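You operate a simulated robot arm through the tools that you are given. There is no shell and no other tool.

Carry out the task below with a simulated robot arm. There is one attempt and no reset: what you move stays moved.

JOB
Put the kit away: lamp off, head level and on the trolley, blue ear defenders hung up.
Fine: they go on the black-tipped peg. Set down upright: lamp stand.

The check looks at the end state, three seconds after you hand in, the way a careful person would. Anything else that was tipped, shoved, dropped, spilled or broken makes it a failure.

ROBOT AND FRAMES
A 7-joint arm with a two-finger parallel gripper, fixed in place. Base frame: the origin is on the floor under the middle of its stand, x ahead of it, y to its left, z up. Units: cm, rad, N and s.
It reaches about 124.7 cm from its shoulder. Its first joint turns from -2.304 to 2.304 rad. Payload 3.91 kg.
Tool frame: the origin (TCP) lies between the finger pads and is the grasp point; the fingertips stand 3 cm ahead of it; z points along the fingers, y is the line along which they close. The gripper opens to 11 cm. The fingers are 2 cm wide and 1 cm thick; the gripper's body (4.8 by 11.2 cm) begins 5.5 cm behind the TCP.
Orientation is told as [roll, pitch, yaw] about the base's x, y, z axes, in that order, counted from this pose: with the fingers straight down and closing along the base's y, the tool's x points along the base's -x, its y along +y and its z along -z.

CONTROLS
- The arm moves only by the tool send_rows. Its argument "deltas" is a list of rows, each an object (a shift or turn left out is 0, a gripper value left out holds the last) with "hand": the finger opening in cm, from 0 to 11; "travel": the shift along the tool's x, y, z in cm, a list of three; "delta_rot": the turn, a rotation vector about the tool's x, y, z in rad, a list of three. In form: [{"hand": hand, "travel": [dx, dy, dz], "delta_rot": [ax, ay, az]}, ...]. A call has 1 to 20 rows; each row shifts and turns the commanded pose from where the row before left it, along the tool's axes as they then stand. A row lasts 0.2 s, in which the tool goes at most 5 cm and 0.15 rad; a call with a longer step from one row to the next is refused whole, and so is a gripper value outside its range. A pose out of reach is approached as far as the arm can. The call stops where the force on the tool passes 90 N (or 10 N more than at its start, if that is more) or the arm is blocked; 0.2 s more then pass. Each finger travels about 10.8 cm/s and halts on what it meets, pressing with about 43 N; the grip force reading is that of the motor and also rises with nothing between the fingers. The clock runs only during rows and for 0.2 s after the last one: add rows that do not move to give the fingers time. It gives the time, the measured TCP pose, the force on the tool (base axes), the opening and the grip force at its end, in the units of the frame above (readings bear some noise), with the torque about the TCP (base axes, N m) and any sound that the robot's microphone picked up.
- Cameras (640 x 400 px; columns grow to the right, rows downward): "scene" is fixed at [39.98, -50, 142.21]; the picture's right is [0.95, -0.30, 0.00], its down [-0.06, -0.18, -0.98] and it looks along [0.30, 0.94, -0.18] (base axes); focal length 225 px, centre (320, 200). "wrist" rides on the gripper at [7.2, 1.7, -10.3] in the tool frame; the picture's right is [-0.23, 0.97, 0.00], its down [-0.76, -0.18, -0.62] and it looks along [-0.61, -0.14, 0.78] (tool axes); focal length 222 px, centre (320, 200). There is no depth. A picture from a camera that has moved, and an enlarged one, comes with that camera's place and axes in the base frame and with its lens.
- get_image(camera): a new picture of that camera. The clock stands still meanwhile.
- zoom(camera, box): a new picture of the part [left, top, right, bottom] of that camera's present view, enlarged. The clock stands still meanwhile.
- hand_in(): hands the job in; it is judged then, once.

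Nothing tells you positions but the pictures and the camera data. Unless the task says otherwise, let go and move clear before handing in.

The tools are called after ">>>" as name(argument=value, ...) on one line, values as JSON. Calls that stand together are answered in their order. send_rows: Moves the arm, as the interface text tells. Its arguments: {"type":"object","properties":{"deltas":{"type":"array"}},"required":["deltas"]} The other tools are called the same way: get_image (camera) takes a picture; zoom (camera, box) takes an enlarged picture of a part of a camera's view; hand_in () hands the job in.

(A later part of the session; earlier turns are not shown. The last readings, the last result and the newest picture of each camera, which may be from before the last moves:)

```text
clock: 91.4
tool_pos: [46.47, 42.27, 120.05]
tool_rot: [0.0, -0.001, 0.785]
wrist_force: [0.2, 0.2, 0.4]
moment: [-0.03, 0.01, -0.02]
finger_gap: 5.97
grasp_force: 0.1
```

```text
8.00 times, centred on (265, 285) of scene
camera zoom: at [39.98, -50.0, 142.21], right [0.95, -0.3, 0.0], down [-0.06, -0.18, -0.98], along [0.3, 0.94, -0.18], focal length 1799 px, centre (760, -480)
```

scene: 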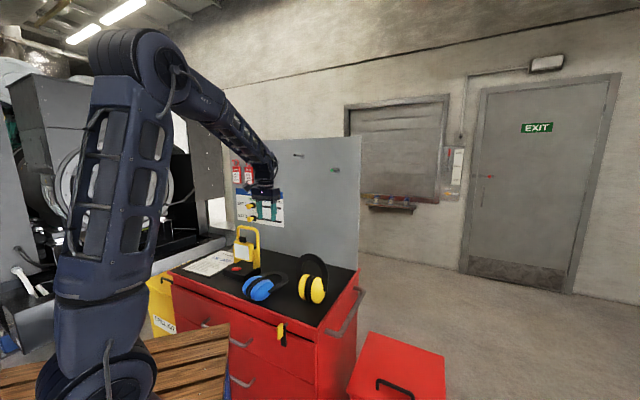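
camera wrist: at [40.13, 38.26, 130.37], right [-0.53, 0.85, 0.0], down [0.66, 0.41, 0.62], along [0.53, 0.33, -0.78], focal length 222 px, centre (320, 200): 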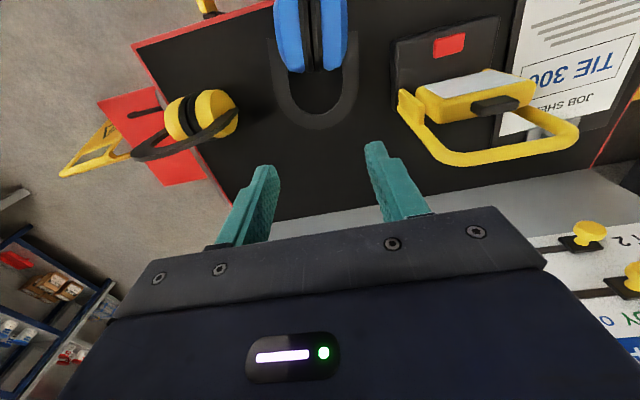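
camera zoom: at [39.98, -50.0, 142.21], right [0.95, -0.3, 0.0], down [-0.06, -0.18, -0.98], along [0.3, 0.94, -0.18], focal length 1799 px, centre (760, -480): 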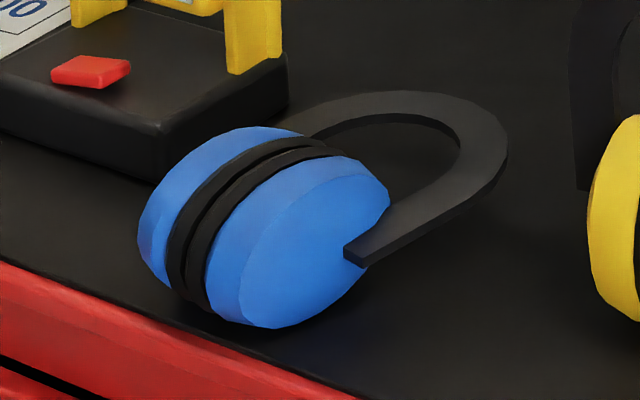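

The top view is very clear: the left leg's grip point is at about e1 = 2.25, e2 = 63.7, z ≈ 88.3, with the pair yawed about 5°. I'll align over it and come down.

>>> send_rows(deltas=[{"delta_rot": [0, 0, 0.09]}, {"travel": [-0.2, 2.6, 0]}, {"travel": [-0.28, 2.68, 0]}, {"travel": [0, 0, 4]}, {"travel": [0, 0, 4]}, {"travel": [0, 0, 4]}, {"travel": [0, 0, 4]}, {"travel": [0, 0, 3]}, {}])

>>> get_image(camera="wrist")

>>> zoom(camera="scene", box=[230, 220, 310, 310])

```text
clock: 93.4
tool_pos: [43.64, 46.73, 101.06]
tool_rot: [-0.001, 0.001, 0.694]
wrist_force: [0.6, 0.2, -0.8]
moment: [0.02, -0.04, -0.01]
finger_gap: 5.98
grasp_force: 0.1
```

```text
taken
camera wrist: at [36.92, 43.39, 111.44], right [-0.45, 0.89, 0.0], down [0.7, 0.35, 0.62], along [0.56, 0.28, -0.78], focal length 222 px, centre (320, 200)
```

wrist: 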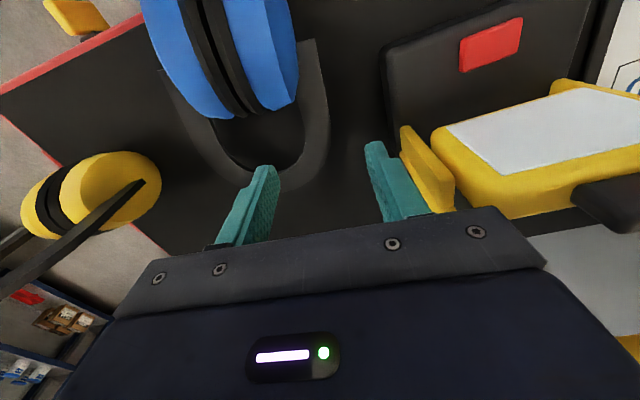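

```text
4.44 times, centred on (270, 265) of scene
camera zoom: at [39.98, -50.0, 142.21], right [0.95, -0.3, 0.0], down [-0.06, -0.18, -0.98], along [0.3, 0.94, -0.18], focal length 999 px, centre (542, -89)
```

zoom: 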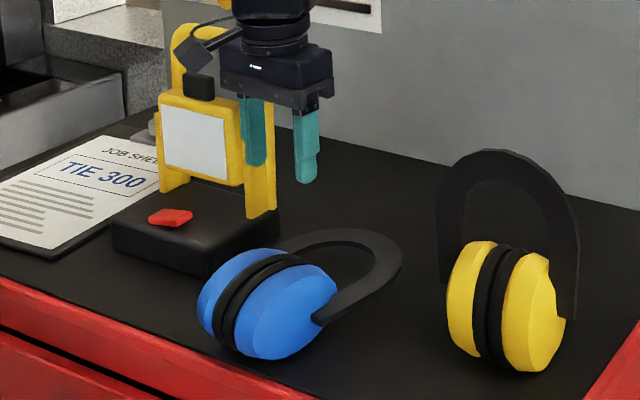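

>>> zoom(camera="wrist", box=[220, 30, 420, 210])

```text
2.22 times, centred on (320, 120) of wrist
camera zoom: at [36.92, 43.39, 111.44], right [-0.45, 0.89, 0.0], down [0.7, 0.35, 0.62], along [0.56, 0.28, -0.78], focal length 494 px, centre (320, 378)
```

zoom: 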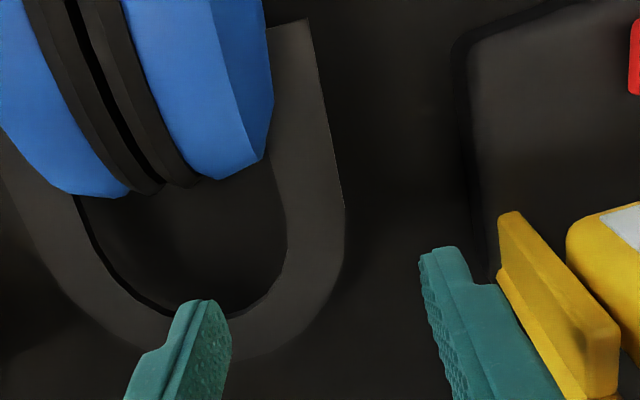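

>>> send_rows(deltas=[{"travel": [-0.2, -0.4, 3]}, {"travel": [0, 0, 3]}, {"travel": [0, 0, 2.2]}, {}])

>>> zoom(camera="wrist", box=[200, 30, 420, 230])

>>> zoom(camera="scene", box=[230, 220, 310, 310])

```text
clock: 94.4
tool_pos: [43.91, 46.58, 92.93]
tool_rot: [-0.001, -0.001, 0.696]
wrist_force: [0.3, -0.2, 1.1]
moment: [0.02, 0.01, 0.01]
finger_gap: 5.99
grasp_force: 0.1
```

```text
2.00 times, centred on (310, 130) of wrist
camera zoom: at [37.18, 43.16, 103.27], right [-0.45, 0.89, 0.0], down [0.7, 0.35, 0.62], along [0.56, 0.28, -0.78], focal length 444 px, centre (340, 340)
```

zoom: 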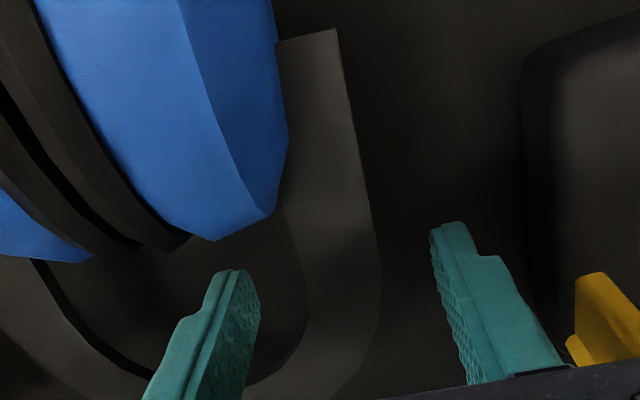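

```text
4.44 times, centred on (270, 265) of scene
camera zoom: at [39.98, -50.0, 142.21], right [0.95, -0.3, 0.0], down [-0.06, -0.18, -0.98], along [0.3, 0.94, -0.18], focal length 999 px, centre (542, -89)
```

zoom: 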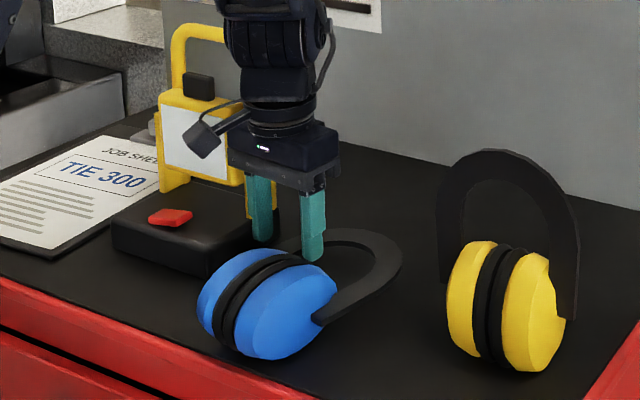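

>>> send_rows(deltas=[{"travel": [0, -0.1, 2.0]}, {"travel": [0, 0, 1.3]}, {}])

>>> zoom(camera="wrist", box=[200, 30, 420, 230])

>>> zoom(camera="scene", box=[230, 220, 310, 310])

```text
clock: 95.2
tool_pos: [44.01, 46.42, 89.65]
tool_rot: [0.0, 0.0, 0.695]
wrist_force: [-1.6, 0.0, -0.3]
moment: [-0.02, 0.02, 0.01]
finger_gap: 6.0
grasp_force: 0.1
```

```text
2.00 times, centred on (310, 130) of wrist
camera zoom: at [37.25, 43.1, 99.97], right [-0.45, 0.89, 0.0], down [0.7, 0.35, 0.62], along [0.56, 0.28, -0.78], focal length 444 px, centre (340, 340)
```

zoom: 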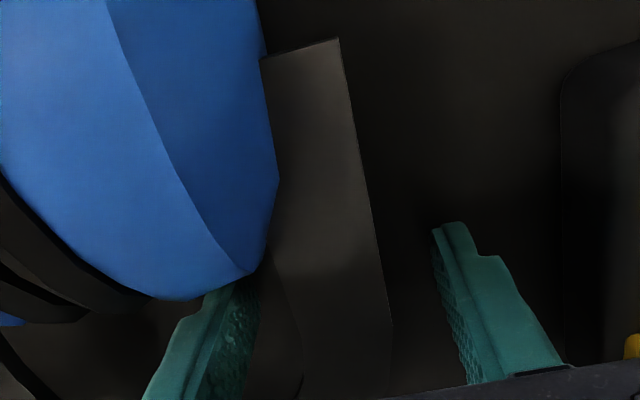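

```text
4.44 times, centred on (270, 265) of scene
camera zoom: at [39.98, -50.0, 142.21], right [0.95, -0.3, 0.0], down [-0.06, -0.18, -0.98], along [0.3, 0.94, -0.18], focal length 999 px, centre (542, -89)
```

zoom: 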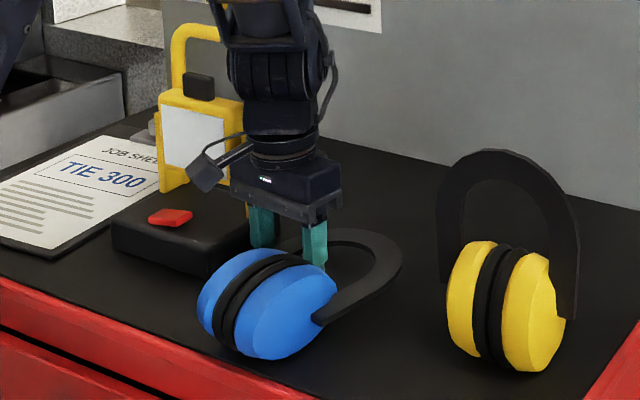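

The fingers straddle the left leg with no contact. Closing.

>>> send_rows(deltas=[{"hand": 4}, {"hand": 3}, {"hand": 0}, {"hand": 0}, {"hand": 0}, {}])

>>> zoom(camera="wrist", box=[200, 30, 420, 230])

>>> zoom(camera="scene", box=[230, 220, 310, 310])

```text
clock: 96.6
tool_pos: [43.97, 46.42, 89.71]
tool_rot: [-0.001, 0.0, 0.696]
wrist_force: [-1.8, -1.2, -0.7]
moment: [0.13, -0.01, -0.01]
finger_gap: 0.74
grasp_force: 43.0
```

```text
2.00 times, centred on (310, 130) of wrist
camera zoom: at [37.25, 43.1, 99.98], right [-0.45, 0.89, 0.0], down [0.7, 0.35, 0.62], along [0.56, 0.28, -0.78], focal length 444 px, centre (340, 340)
```

zoom: 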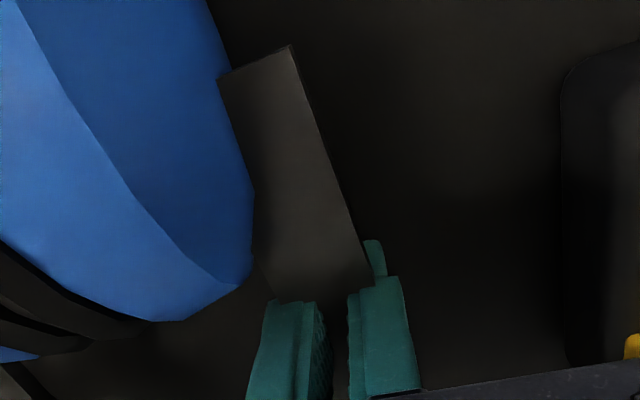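

```text
4.44 times, centred on (270, 265) of scene
camera zoom: at [39.98, -50.0, 142.21], right [0.95, -0.3, 0.0], down [-0.06, -0.18, -0.98], along [0.3, 0.94, -0.18], focal length 999 px, centre (542, -89)
```

zoom: 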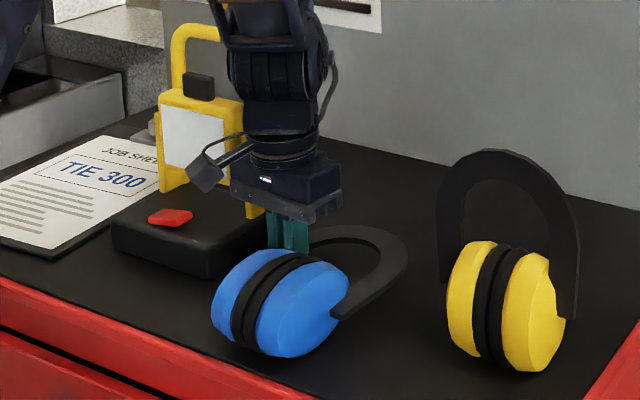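

The grip is solid on the leg: the gap is 0.74 cm, so the band's contact shape is a thin strip. I'll lift straight up a few centimetres and check.

>>> send_rows(deltas=[{"travel": [0, 0, -1]}, {"travel": [0, 0, -2]}, {"travel": [0, 0, -2]}, {}])

>>> zoom(camera="scene", box=[230, 210, 310, 300])

>>> get_image(camera="wrist")

```text
clock: 97.6
tool_pos: [43.78, 46.32, 94.72]
tool_rot: [-0.001, -0.001, 0.696]
wrist_force: [0.3, 0.6, -3.0]
moment: [0.21, -0.02, 0.03]
finger_gap: 0.72
grasp_force: 43.1
```

```text
4.44 times, centred on (270, 255) of scene
camera zoom: at [39.98, -50.0, 142.21], right [0.95, -0.3, 0.0], down [-0.06, -0.18, -0.98], along [0.3, 0.94, -0.18], focal length 999 px, centre (542, -44)
```

zoom: 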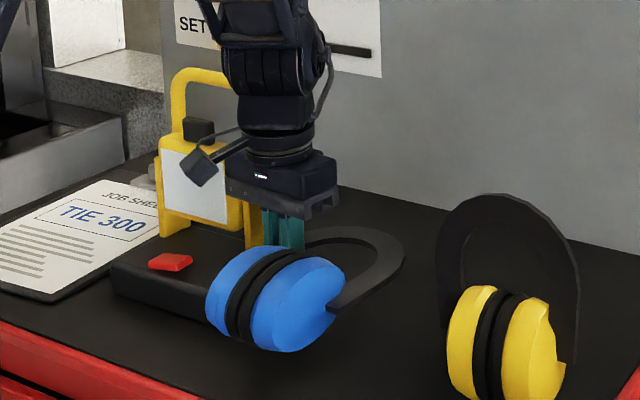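

```text
taken
camera wrist: at [37.06, 43.0, 104.98], right [-0.45, 0.89, 0.0], down [0.7, 0.35, 0.62], along [0.56, 0.28, -0.78], focal length 222 px, centre (320, 200)
```

wrist: 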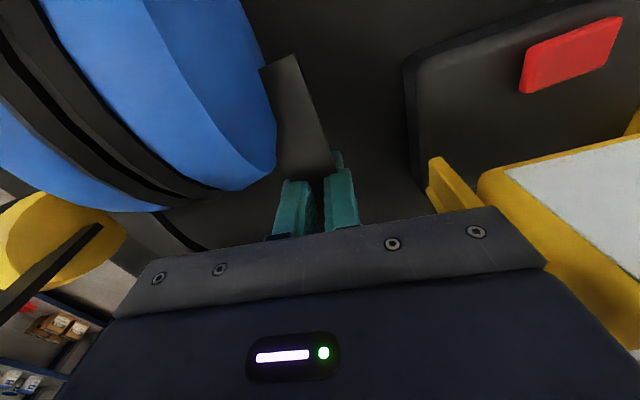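

The whole pair lifts rigidly (about 0.3 kg). I'll raise it well clear and then tilt the tool forward to bring the pair upright.

>>> send_rows(deltas=[{"travel": [0, 0, -2]}, {"travel": [0, 0, -3.5]}, {"travel": [0, 0, -3.5]}, {"travel": [0, 0, -3.5]}, {"travel": [0, 0, -3.5]}, {"travel": [0, 0, -3.5]}, {"travel": [0, 0, -3.5]}, {"travel": [0, 0, -3.5]}, {"travel": [0, 0, -3.5]}, {"travel": [0, 0, -3.5]}, {"travel": [0, 0, -2]}, {}])

>>> get_image(camera="scene")

>>> zoom(camera="scene", box=[200, 120, 320, 240])

```text
clock: 100.2
tool_pos: [43.84, 46.38, 130.19]
tool_rot: [0.0, 0.0, 0.694]
wrist_force: [-1.3, 0.2, -2.1]
moment: [0.21, -0.03, -0.02]
finger_gap: 0.71
grasp_force: 42.8
```

```text
taken
```

scene: 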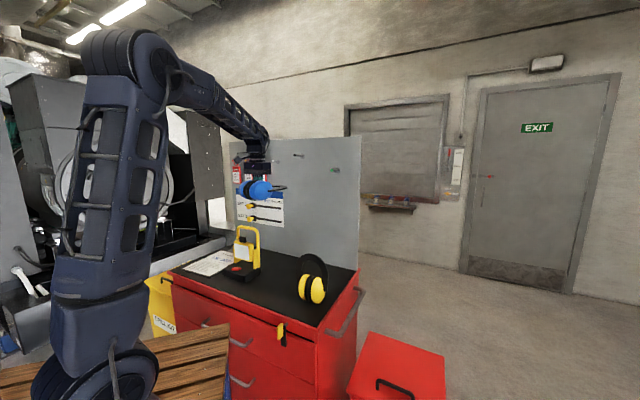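

```text
3.33 times, centred on (260, 180) of scene
camera zoom: at [39.98, -50.0, 142.21], right [0.95, -0.3, 0.0], down [-0.06, -0.18, -0.98], along [0.3, 0.94, -0.18], focal length 750 px, centre (520, 267)
```

zoom: 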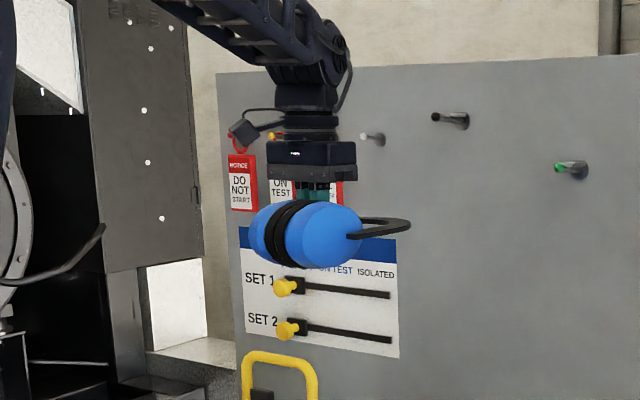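

>>> send_rows(deltas=[{"travel": [-2.5, 0.23, -0.5]}, {"travel": [-2.5, 0.23, -0.5]}, {"travel": [-2.5, 0.23, -0.5]}, {"travel": [-2.5, 0.23, -0.5]}, {"delta_rot": [0, -0.13, 0]}, {"delta_rot": [0, -0.13, 0]}, {"delta_rot": [0, -0.13, 0]}, {"delta_rot": [0, -0.13, 0]}, {}])

>>> zoom(camera="scene", box=[200, 110, 340, 230])

>>> get_image(camera="wrist")

```text
clock: 102.2
tool_pos: [51.05, 53.43, 132.08]
tool_rot: [0.0, -0.522, 0.694]
wrist_force: [0.4, 0.7, -2.1]
moment: [0.18, 0.02, -0.02]
finger_gap: 0.7
grasp_force: 43.0
```

```text
3.33 times, centred on (270, 170) of scene
camera zoom: at [39.98, -50.0, 142.21], right [0.95, -0.3, 0.0], down [-0.06, -0.18, -0.98], along [0.3, 0.94, -0.18], focal length 750 px, centre (487, 300)
```

zoom: 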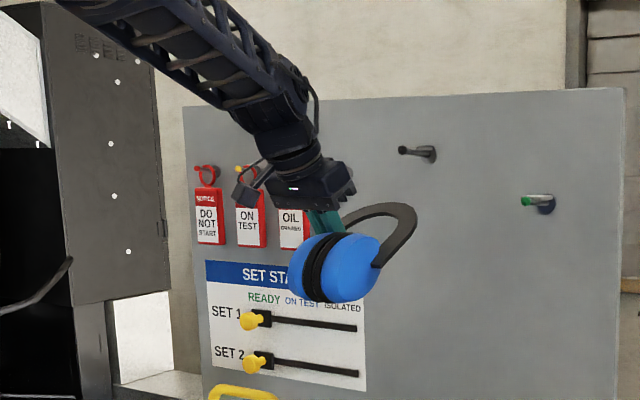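

```text
taken
camera wrist: at [41.13, 47.4, 137.47], right [-0.47, 0.87, 0.11], down [0.38, 0.09, 0.92], along [0.79, 0.48, -0.38], focal length 222 px, centre (320, 200)
```

wrist: 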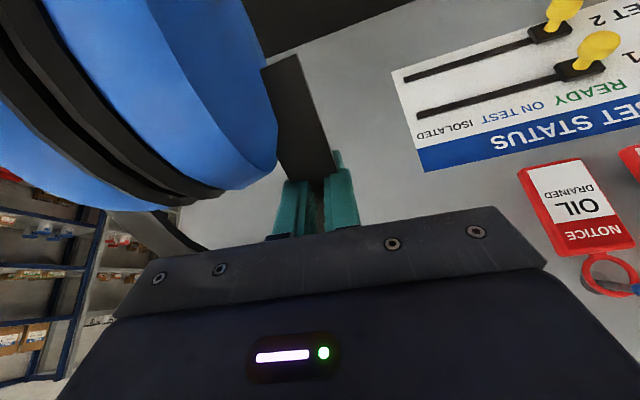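

>>> send_rows(deltas=[{"delta_rot": [0, -0.13, 0]}, {"delta_rot": [0, -0.13, 0]}, {"delta_rot": [0, -0.13, 0]}, {"delta_rot": [0, -0.13, 0]}, {"delta_rot": [0, -0.13, 0]}, {"delta_rot": [0, -0.13, 0]}, {"delta_rot": [0, -0.13, 0]}, {}])

>>> zoom(camera="scene", box=[200, 110, 340, 230])

>>> get_image(camera="wrist")

>>> get_image(camera="scene")

```text
clock: 104.0
tool_pos: [50.95, 53.47, 132.03]
tool_rot: [0.0, -1.431, 0.695]
wrist_force: [-1.3, -0.4, -1.9]
moment: [0.13, 0.11, -0.02]
finger_gap: 0.72
grasp_force: 43.0
```

```text
3.33 times, centred on (270, 170) of scene
camera zoom: at [39.98, -50.0, 142.21], right [0.95, -0.3, 0.0], down [-0.06, -0.18, -0.98], along [0.3, 0.94, -0.18], focal length 750 px, centre (487, 300)
```

zoom: 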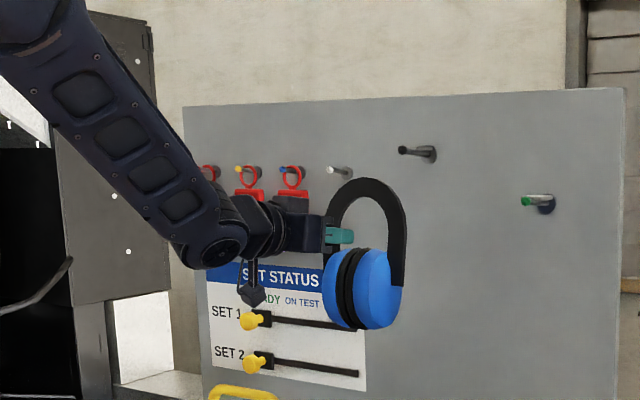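

```text
taken
camera wrist: at [41.23, 47.53, 126.31], right [-0.6, 0.77, 0.23], down [-0.28, -0.46, 0.84], along [0.75, 0.44, 0.49], focal length 222 px, centre (320, 200)
```

wrist: 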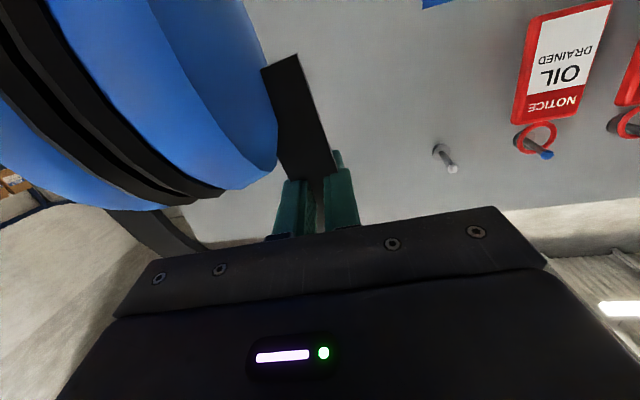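

```text
taken
```

scene: 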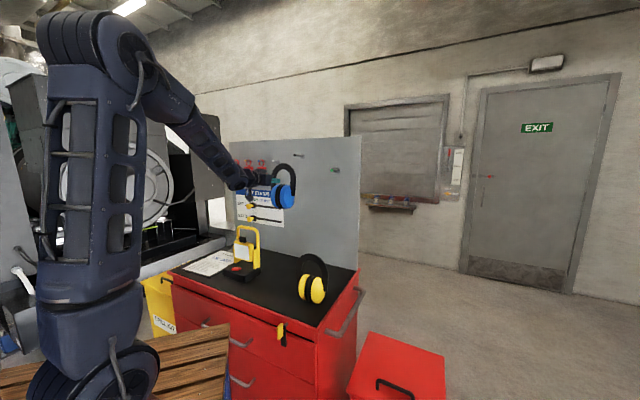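

The pair is now nearly upright, held by its left leg with the tool almost horizontal. I'll zoom in to measure where the arch sits relative to the gripper.

>>> zoom(camera="scene", box=[255, 140, 315, 215])

>>> zoom(camera="wrist", box=[100, 0, 420, 240])

```text
5.33 times, centred on (285, 178) of scene
camera zoom: at [39.98, -50.0, 142.21], right [0.95, -0.3, 0.0], down [-0.06, -0.18, -0.98], along [0.3, 0.94, -0.18], focal length 1199 px, centre (507, 320)
```

zoom: 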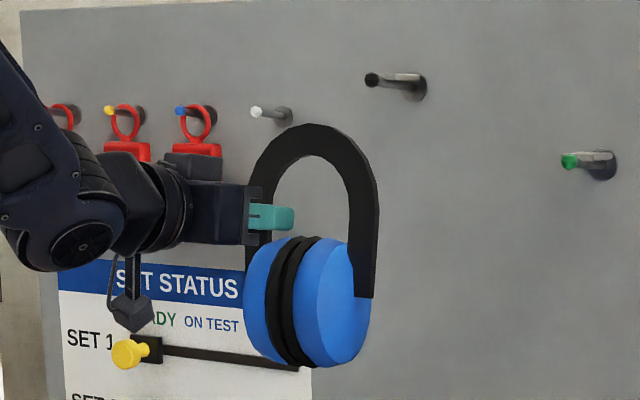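

```text
1.67 times, centred on (260, 120) of wrist
camera zoom: at [41.23, 47.53, 126.31], right [-0.6, 0.77, 0.23], down [-0.28, -0.46, 0.84], along [0.75, 0.44, 0.49], focal length 370 px, centre (420, 333)
```

zoom: 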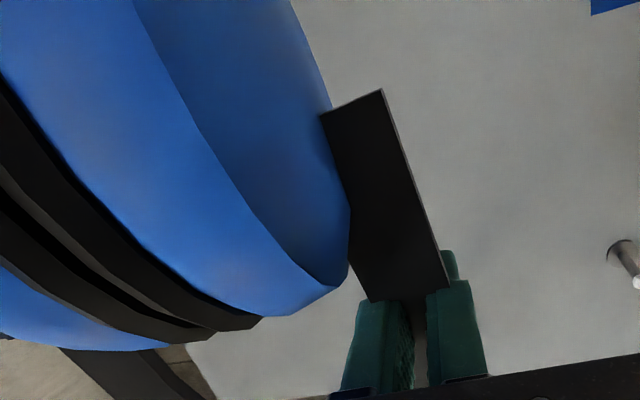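

>>> send_rows(deltas=[{"delta_rot": [0, -0.14, 0]}, {"delta_rot": [-0.09, 0, 0]}, {}])

>>> zoom(camera="scene", box=[255, 140, 315, 215])

>>> get_image(camera="wrist")

```text
clock: 104.8
tool_pos: [50.97, 53.47, 132.07]
tool_rot: [0.925, -1.571, -0.139]
wrist_force: [0.1, -0.2, -2.4]
moment: [0.1, 0.05, 0.06]
finger_gap: 0.73
grasp_force: 42.9
```

```text
5.33 times, centred on (285, 178) of scene
camera zoom: at [39.98, -50.0, 142.21], right [0.95, -0.3, 0.0], down [-0.06, -0.18, -0.98], along [0.3, 0.94, -0.18], focal length 1199 px, centre (507, 320)
```

zoom: 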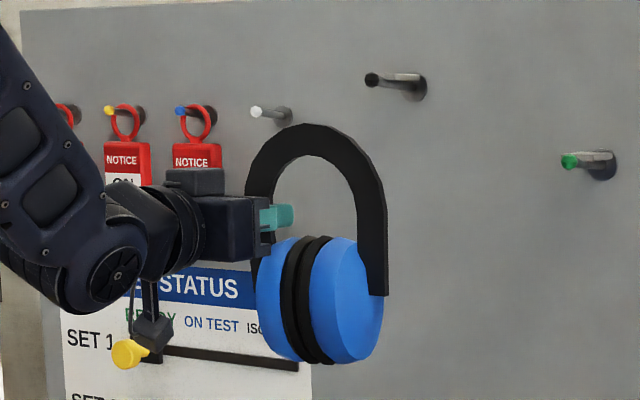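

```text
taken
camera wrist: at [42.49, 47.28, 124.79], right [-0.69, 0.69, 0.23], down [-0.31, -0.57, 0.76], along [0.65, 0.45, 0.61], focal length 222 px, centre (320, 200)
```

wrist: 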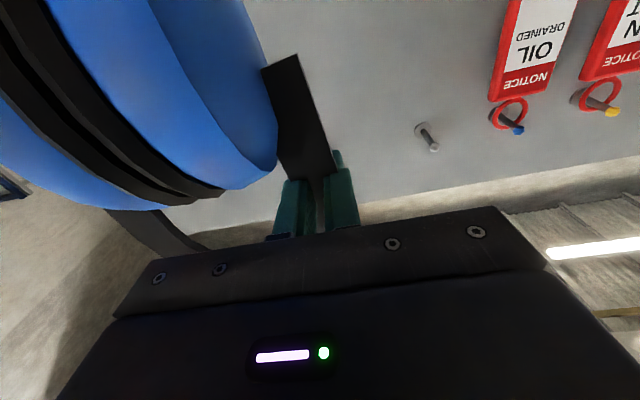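

The tool is now horizontal (x down, y along e1, z along e2) and the arch looks upright and symmetric. I'll line the opening up with the black-tipped peg while still about 9 cm in front of it.

>>> send_rows(deltas=[{"travel": [-2.3, 0.7, 0.5]}, {"travel": [-2.3, 0.7, 0.5]}, {"travel": [-2.3, 0.7, 0.6]}, {"travel": [-2.4, 0.75, 0.6]}, {}])

>>> zoom(camera="scene", box=[255, 120, 325, 200])

>>> get_image(camera="wrist")

```text
clock: 106.0
tool_pos: [50.71, 57.14, 141.45]
tool_rot: [0.349, -1.569, 0.435]
wrist_force: [-0.1, 0.4, -2.5]
moment: [0.1, 0.09, -0.01]
finger_gap: 0.74
grasp_force: 43.6
```

```text
5.00 times, centred on (290, 160) of scene
camera zoom: at [39.98, -50.0, 142.21], right [0.95, -0.3, 0.0], down [-0.06, -0.18, -0.98], along [0.3, 0.94, -0.18], focal length 1124 px, centre (470, 400)
```

zoom: 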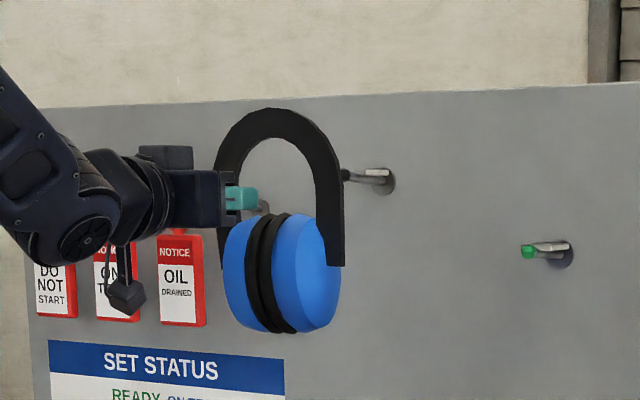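

```text
taken
camera wrist: at [42.15, 50.84, 134.14], right [-0.69, 0.69, 0.23], down [-0.31, -0.57, 0.76], along [0.65, 0.45, 0.61], focal length 222 px, centre (320, 200)
```

wrist: 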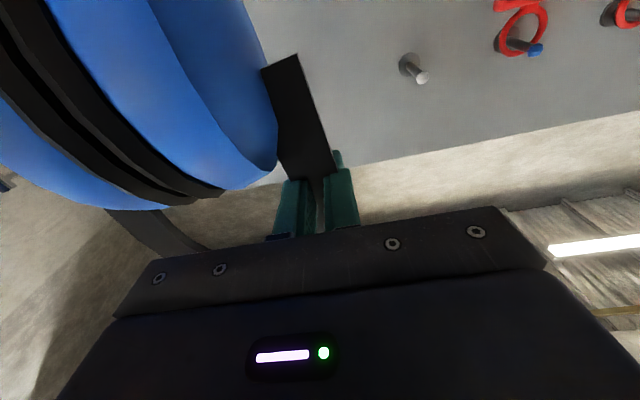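

>>> send_rows(deltas=[{"travel": [-0.5, -0.8, 2]}, {"travel": [0, 0, 2]}, {"travel": [0, 0, 2]}, {}])

>>> zoom(camera="scene", box=[255, 120, 325, 200])

>>> get_image(camera="wrist")

```text
clock: 107.0
tool_pos: [55.49, 60.77, 141.89]
tool_rot: [0.256, -1.571, 0.528]
wrist_force: [-0.8, 1.0, -2.3]
moment: [0.1, 0.09, 0.0]
finger_gap: 0.72
grasp_force: 43.4
```

```text
5.00 times, centred on (290, 160) of scene
camera zoom: at [39.98, -50.0, 142.21], right [0.95, -0.3, 0.0], down [-0.06, -0.18, -0.98], along [0.3, 0.94, -0.18], focal length 1124 px, centre (470, 400)
```

zoom: 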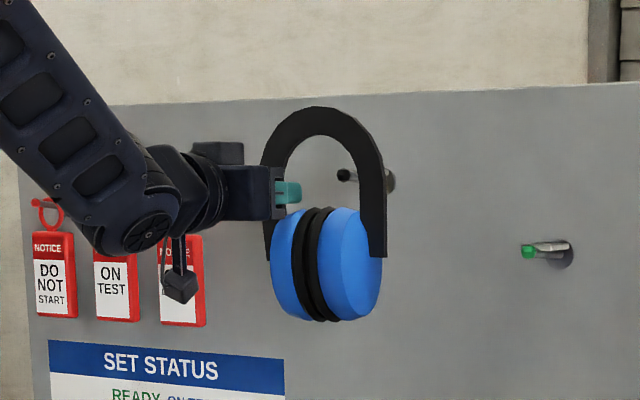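

```text
taken
camera wrist: at [46.88, 54.58, 134.62], right [-0.69, 0.69, 0.23], down [-0.31, -0.57, 0.76], along [0.65, 0.45, 0.61], focal length 222 px, centre (320, 200)
```

wrist: 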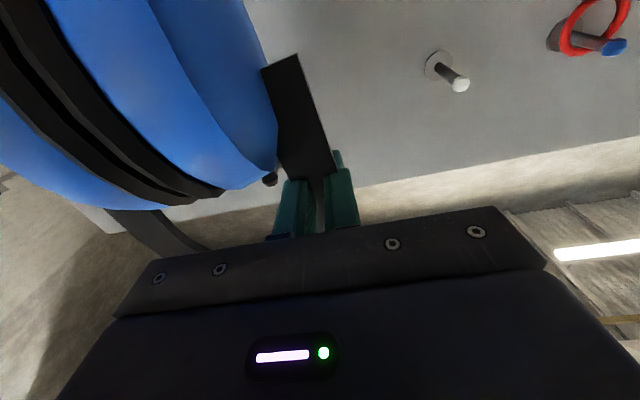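

The black tip shows inside the arch opening, and the wrist view confirms its position relative to the tool. Continuing inward.

>>> send_rows(deltas=[{"travel": [0, -0.4, 1.5]}, {"travel": [0, 0, 1.5]}, {}])

>>> zoom(camera="scene", box=[265, 125, 325, 195])

>>> get_image(camera="wrist")

```text
clock: 107.8
tool_pos: [57.75, 62.61, 141.94]
tool_rot: [0.372, -1.57, 0.412]
wrist_force: [-0.2, -0.3, -3.0]
moment: [0.08, 0.1, -0.01]
finger_gap: 0.73
grasp_force: 43.5
```

```text
5.71 times, centred on (295, 160) of scene
camera zoom: at [39.98, -50.0, 142.21], right [0.95, -0.3, 0.0], down [-0.06, -0.18, -0.98], along [0.3, 0.94, -0.18], focal length 1285 px, centre (463, 429)
```

zoom: 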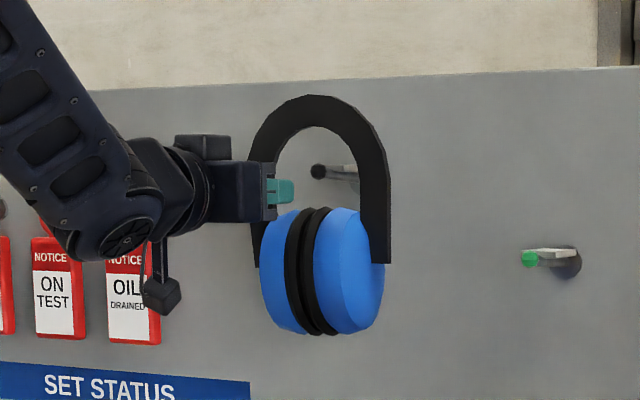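

```text
taken
camera wrist: at [49.26, 56.42, 134.65], right [-0.69, 0.69, 0.23], down [-0.31, -0.57, 0.76], along [0.65, 0.45, 0.61], focal length 222 px, centre (320, 200)
```

wrist: 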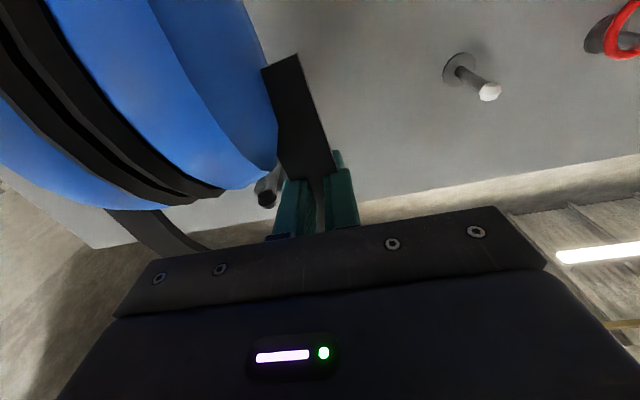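

The black tip is centred in the opening. Two more small advances will put the band over the saddle.

>>> send_rows(deltas=[{"travel": [0, 0, 1.0]}, {"travel": [0, 0, 1.0]}, {}])

>>> send_rows(deltas=[{"travel": [0, 0, 1.0]}, {"travel": [0, 0, 1.0]}, {}])

>>> zoom(camera="scene", box=[265, 125, 325, 195])

>>> get_image(camera="wrist")

```text
clock: 108.6
tool_pos: [59.18, 63.96, 141.88]
tool_rot: [0.242, -1.57, 0.541]
wrist_force: [-0.6, -0.1, -2.3]
moment: [0.05, 0.1, 0.01]
finger_gap: 0.71
grasp_force: 42.3
```

```text
clock: 109.4
tool_pos: [60.55, 65.36, 141.91]
tool_rot: [0.202, -1.572, 0.581]
wrist_force: [-0.4, -0.2, -2.5]
moment: [0.13, 0.1, 0.0]
finger_gap: 0.7
grasp_force: 43.1
```

```text
5.71 times, centred on (295, 160) of scene
camera zoom: at [39.98, -50.0, 142.21], right [0.95, -0.3, 0.0], down [-0.06, -0.18, -0.98], along [0.3, 0.94, -0.18], focal length 1285 px, centre (463, 429)
```

zoom: 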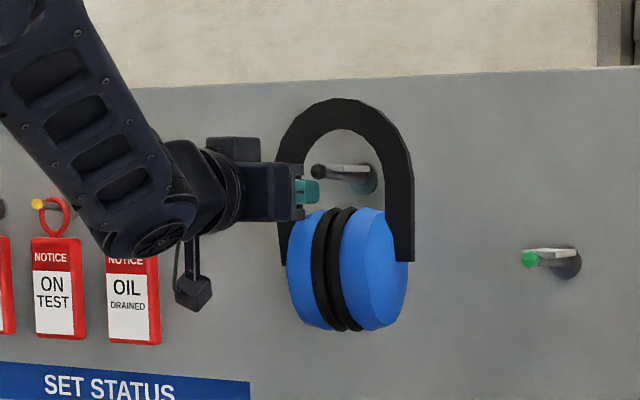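

```text
taken
camera wrist: at [52.07, 59.22, 134.6], right [-0.69, 0.69, 0.23], down [-0.32, -0.57, 0.76], along [0.65, 0.45, 0.61], focal length 222 px, centre (320, 200)
```

wrist: 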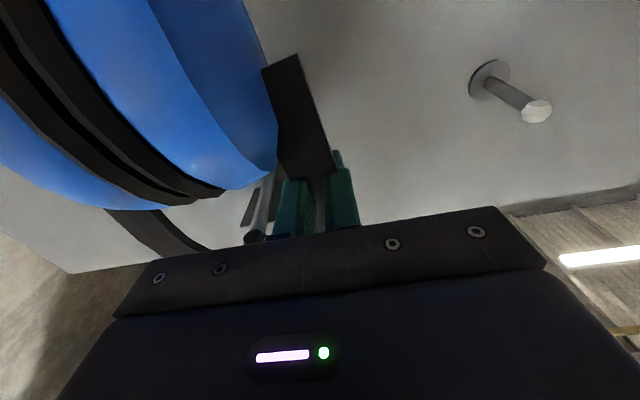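

The peg and saddle are now through the arch, centred under the band. I'll lower onto the saddle, watching the force.

>>> send_rows(deltas=[{"travel": [0.5, 0, 0]}, {"travel": [0.5, 0, 0]}, {}])

>>> send_rows(deltas=[{"travel": [0.4, 0, 0]}, {}])

>>> send_rows(deltas=[{"travel": [0.4, 0, 0]}, {}])

>>> zoom(camera="scene", box=[265, 125, 325, 195])

```text
clock: 110.2
tool_pos: [60.5, 65.33, 140.85]
tool_rot: [-0.115, -1.572, 0.901]
wrist_force: [-0.6, -0.6, -3.1]
moment: [0.11, 0.09, -0.02]
finger_gap: 0.72
grasp_force: 42.9
```

```text
clock: 110.8
tool_pos: [60.65, 65.38, 140.43]
tool_rot: [0.181, -1.571, 0.604]
wrist_force: [0.8, 0.7, -2.0]
moment: [0.08, 0.08, 0.01]
finger_gap: 0.72
grasp_force: 42.8
```

```text
clock: 111.4
tool_pos: [60.54, 65.3, 140.17]
tool_rot: [0.38, -1.57, 0.404]
wrist_force: [-0.1, 0.7, -2.8]
moment: [0.11, 0.11, 0.04]
finger_gap: 0.73
grasp_force: 42.6
```

```text
5.71 times, centred on (295, 160) of scene
camera zoom: at [39.98, -50.0, 142.21], right [0.95, -0.3, 0.0], down [-0.06, -0.18, -0.98], along [0.3, 0.94, -0.18], focal length 1285 px, centre (463, 429)
```

zoom: 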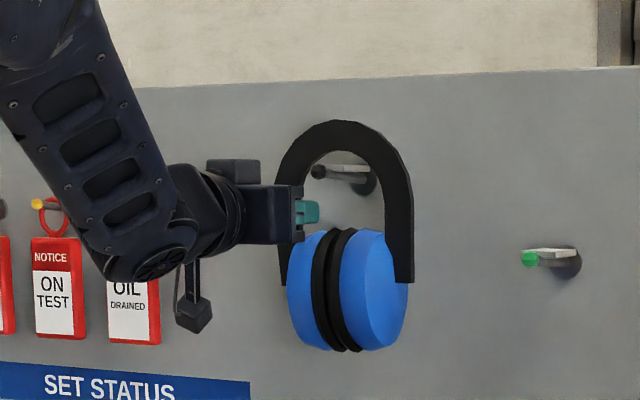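

>>> send_rows(deltas=[{"travel": [0.4, 0, 0]}, {}])

>>> send_rows(deltas=[{"travel": [0.4, 0, 0]}, {}])

>>> send_rows(deltas=[{"travel": [0.3, 0, 0]}, {}])

>>> zoom(camera="scene", box=[265, 125, 325, 195])

```text
clock: 112.0
tool_pos: [60.48, 65.39, 139.59]
tool_rot: [-0.017, -1.573, 0.8]
wrist_force: [0.3, 0.4, -2.0]
moment: [0.08, 0.11, 0.01]
finger_gap: 0.72
grasp_force: 42.8
```

```text
clock: 112.6
tool_pos: [60.47, 65.37, 139.16]
tool_rot: [0.042, -1.57, 0.742]
wrist_force: [0.3, 0.0, -1.5]
moment: [0.1, 0.13, -0.01]
finger_gap: 0.71
grasp_force: 43.6
```

```text
clock: 113.2
tool_pos: [60.63, 65.3, 138.75]
tool_rot: [-1.403, -1.57, 2.186]
wrist_force: [-1.1, 0.8, 2.8]
moment: [-0.07, -0.07, 0.01]
finger_gap: 0.73
grasp_force: 42.6
```

```text
5.71 times, centred on (295, 160) of scene
camera zoom: at [39.98, -50.0, 142.21], right [0.95, -0.3, 0.0], down [-0.06, -0.18, -0.98], along [0.3, 0.94, -0.18], focal length 1285 px, centre (463, 429)
```

zoom: 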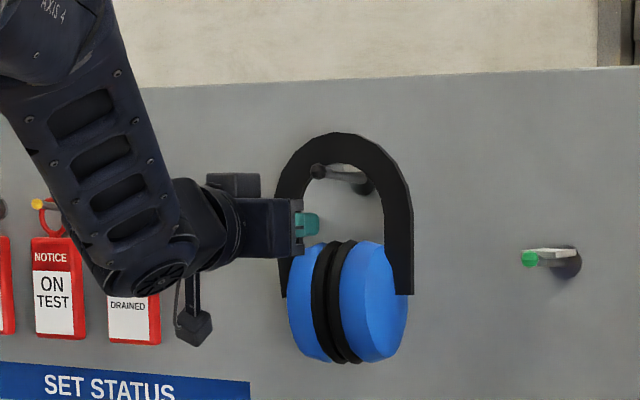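

Contact: the saddle now carries the weight (force changed from -2.5 to +2.8 N). I'll release the leg gently.

>>> send_rows(deltas=[{"hand": 1.1}, {"hand": 1.8}, {"hand": 2.8}, {}, {}])

>>> zoom(camera="scene", box=[265, 125, 325, 195])

>>> get_image(camera="wrist")

```text
clock: 114.4
tool_pos: [60.56, 65.31, 138.94]
tool_rot: [0.123, -1.571, 0.659]
wrist_force: [-0.7, -0.1, 0.6]
moment: [0.01, -0.03, 0.0]
finger_gap: 2.85
grasp_force: 0.6
```

```text
5.71 times, centred on (295, 160) of scene
camera zoom: at [39.98, -50.0, 142.21], right [0.95, -0.3, 0.0], down [-0.06, -0.18, -0.98], along [0.3, 0.94, -0.18], focal length 1285 px, centre (463, 429)
```

zoom: 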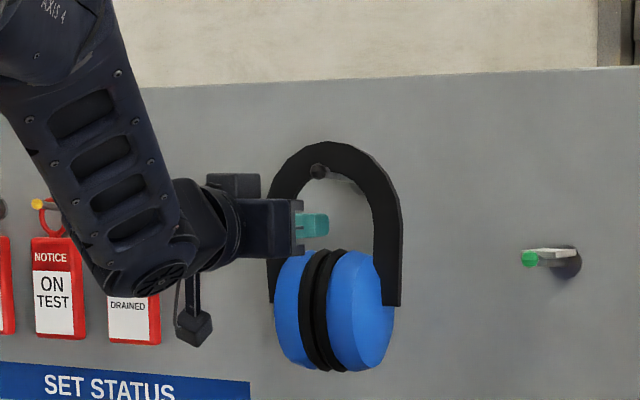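

```text
taken
camera wrist: at [52.0, 59.24, 131.67], right [-0.69, 0.69, 0.23], down [-0.32, -0.57, 0.76], along [0.65, 0.45, 0.61], focal length 222 px, centre (320, 200)
```

wrist: 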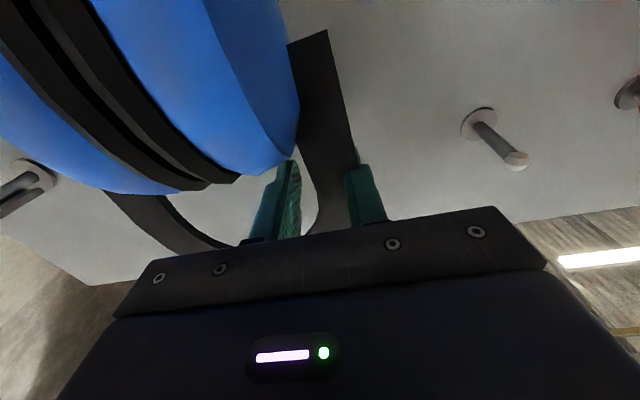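

>>> zoom(camera="scene", box=[282, 138, 312, 174])

>>> zoom(camera="wrist", box=[100, 0, 420, 240])

```text
11.11 times, centred on (297, 156) of scene
camera zoom: at [39.98, -50.0, 142.21], right [0.95, -0.3, 0.0], down [-0.06, -0.18, -0.98], along [0.3, 0.94, -0.18], focal length 2499 px, centre (576, 689)
```

zoom: 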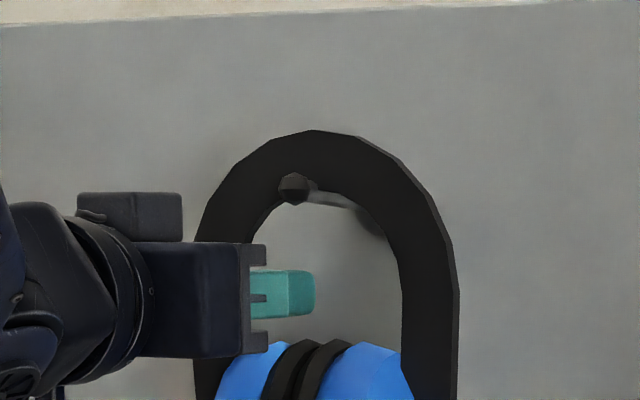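

```text
1.67 times, centred on (260, 120) of wrist
camera zoom: at [52.0, 59.24, 131.67], right [-0.69, 0.69, 0.23], down [-0.32, -0.57, 0.76], along [0.65, 0.45, 0.61], focal length 370 px, centre (420, 333)
```

zoom: 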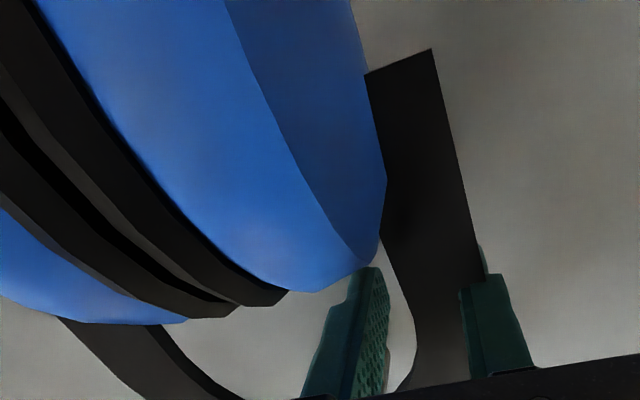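

After release the pair slid sideways a little and settled centred on the saddle, just behind the black tip. I'll open the fingers wider so that nothing touches the leg, then check.

>>> send_rows(deltas=[{"hand": 4.2}, {"hand": 5.0}, {}, {}])

>>> zoom(camera="scene", box=[265, 125, 325, 195])

>>> zoom(camera="wrist", box=[100, 0, 420, 240])

```text
clock: 115.4
tool_pos: [60.46, 65.55, 138.9]
tool_rot: [0.228, -1.57, 0.556]
wrist_force: [1.1, 0.7, 0.4]
moment: [0.01, -0.01, 0.04]
finger_gap: 5.0
grasp_force: 0.0
```

```text
5.71 times, centred on (295, 160) of scene
camera zoom: at [39.98, -50.0, 142.21], right [0.95, -0.3, 0.0], down [-0.06, -0.18, -0.98], along [0.3, 0.94, -0.18], focal length 1285 px, centre (463, 429)
```

zoom: 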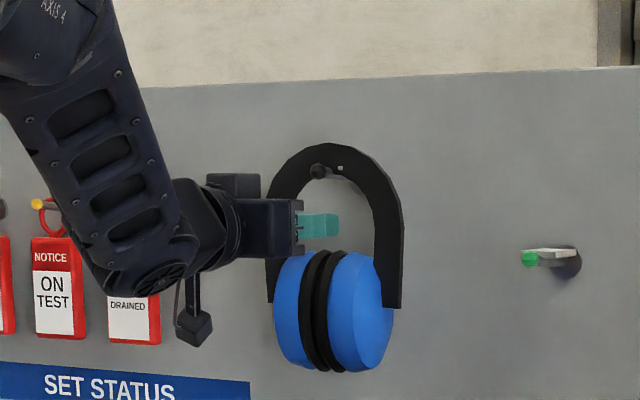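

```text
1.67 times, centred on (260, 120) of wrist
camera zoom: at [52.0, 59.24, 131.67], right [-0.69, 0.69, 0.23], down [-0.32, -0.57, 0.76], along [0.65, 0.45, 0.61], focal length 370 px, centre (420, 333)
```

zoom: 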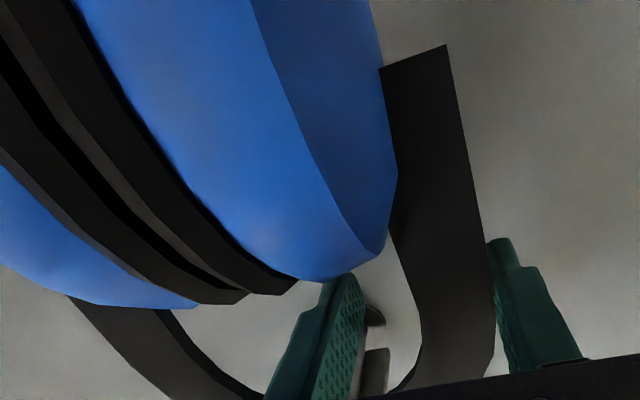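

The fingers are clear of the leg. I'll retract straight back from the panel.

>>> send_rows(deltas=[{"travel": [0, 0, -1]}, {"travel": [0, 0, -2]}, {"travel": [0, 0, -3]}, {"travel": [0, 0, -3.5]}, {"travel": [0, 0, -3.5]}, {"travel": [0, 0, -3.5]}, {}])

>>> zoom(camera="scene", box=[265, 125, 325, 195])

>>> get_image(camera="scene")

>>> get_image(camera="wrist")

```text
clock: 117.0
tool_pos: [49.12, 53.51, 138.96]
tool_rot: [0.47, -1.569, 0.315]
wrist_force: [-0.5, -0.1, -0.7]
moment: [0.03, -0.01, -0.03]
finger_gap: 5.02
grasp_force: 0.1
```

```text
5.71 times, centred on (295, 160) of scene
camera zoom: at [39.98, -50.0, 142.21], right [0.95, -0.3, 0.0], down [-0.06, -0.18, -0.98], along [0.3, 0.94, -0.18], focal length 1285 px, centre (463, 429)
```

zoom: 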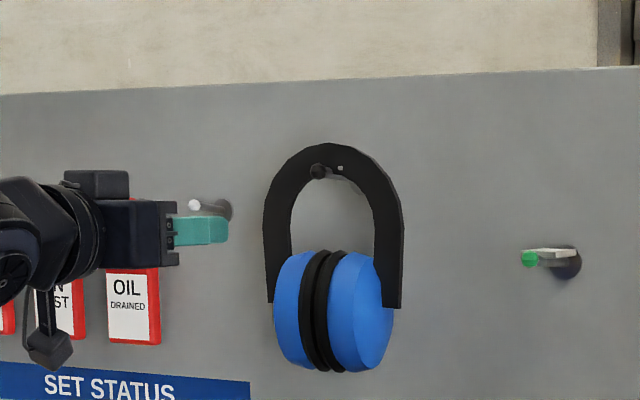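

```text
taken
```

scene: 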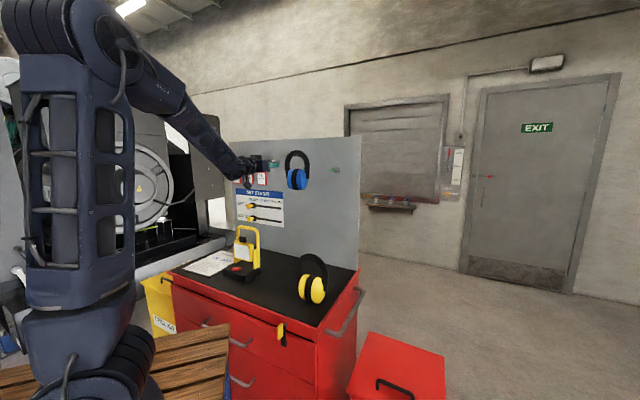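

```text
taken
camera wrist: at [40.52, 47.45, 131.73], right [-0.69, 0.69, 0.23], down [-0.31, -0.57, 0.76], along [0.65, 0.45, 0.61], focal length 222 px, centre (320, 200)
```

wrist: 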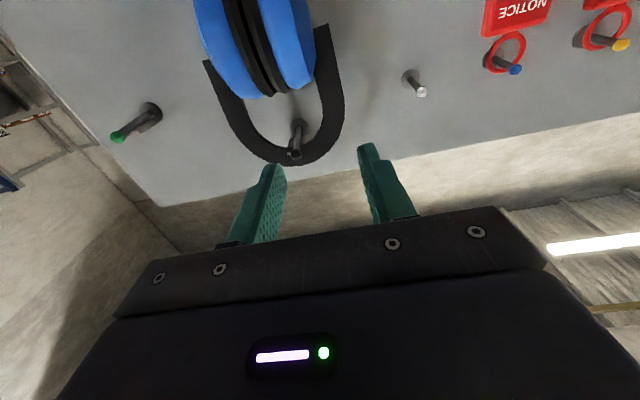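

The blue ear defenders are hanging on the black-tipped peg. I'll check the hang, the lamp and the rest of the trolley up close before handing in.

>>> zoom(camera="wrist", box=[180, 0, 380, 180])

>>> zoom(camera="scene", box=[227, 222, 277, 287])

>>> zoom(camera="scene", box=[160, 230, 380, 367])

>>> zoom(camera="scene", box=[282, 138, 312, 174])

```text
2.22 times, centred on (280, 90) of wrist
camera zoom: at [40.52, 47.45, 131.73], right [-0.69, 0.69, 0.23], down [-0.31, -0.57, 0.76], along [0.65, 0.45, 0.61], focal length 494 px, centre (409, 444)
```

zoom: 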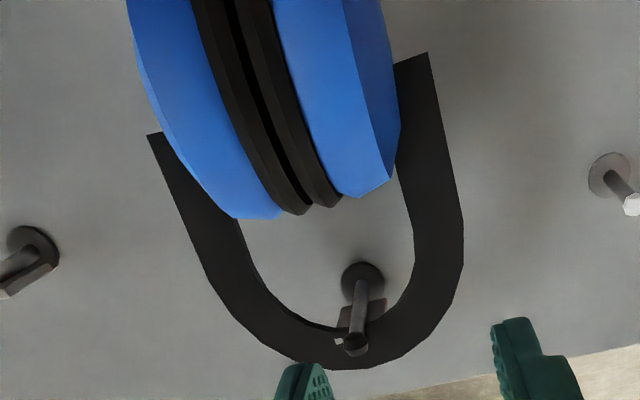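

```text
6.15 times, centred on (252, 254) of scene
camera zoom: at [39.98, -50.0, 142.21], right [0.95, -0.3, 0.0], down [-0.06, -0.18, -0.98], along [0.3, 0.94, -0.18], focal length 1384 px, centre (738, -135)
```

zoom: 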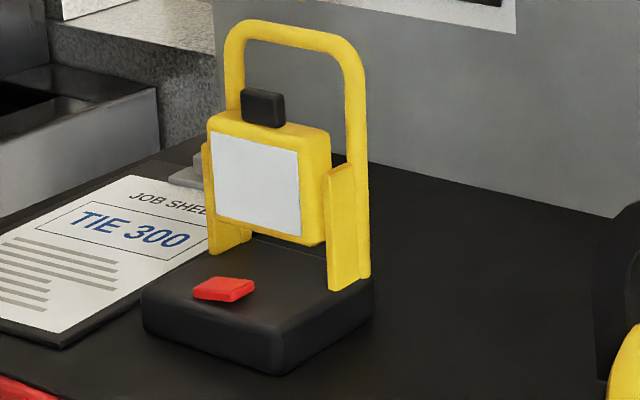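

```text
2.91 times, centred on (270, 298) of scene
camera zoom: at [39.98, -50.0, 142.21], right [0.95, -0.3, 0.0], down [-0.06, -0.18, -0.98], along [0.3, 0.94, -0.18], focal length 654 px, centre (466, -86)
```

zoom: 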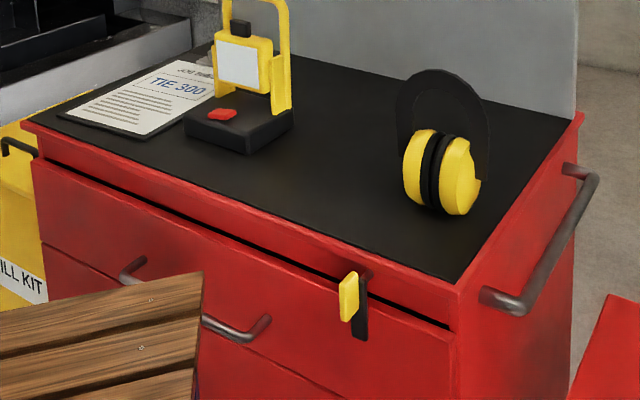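

```text
11.11 times, centred on (297, 156) of scene
camera zoom: at [39.98, -50.0, 142.21], right [0.95, -0.3, 0.0], down [-0.06, -0.18, -0.98], along [0.3, 0.94, -0.18], focal length 2499 px, centre (576, 689)
```

zoom: 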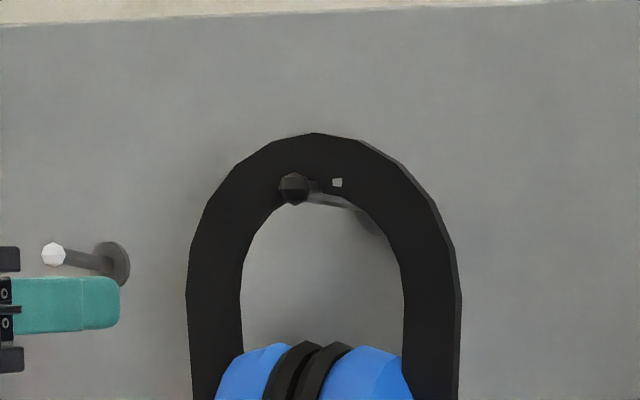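

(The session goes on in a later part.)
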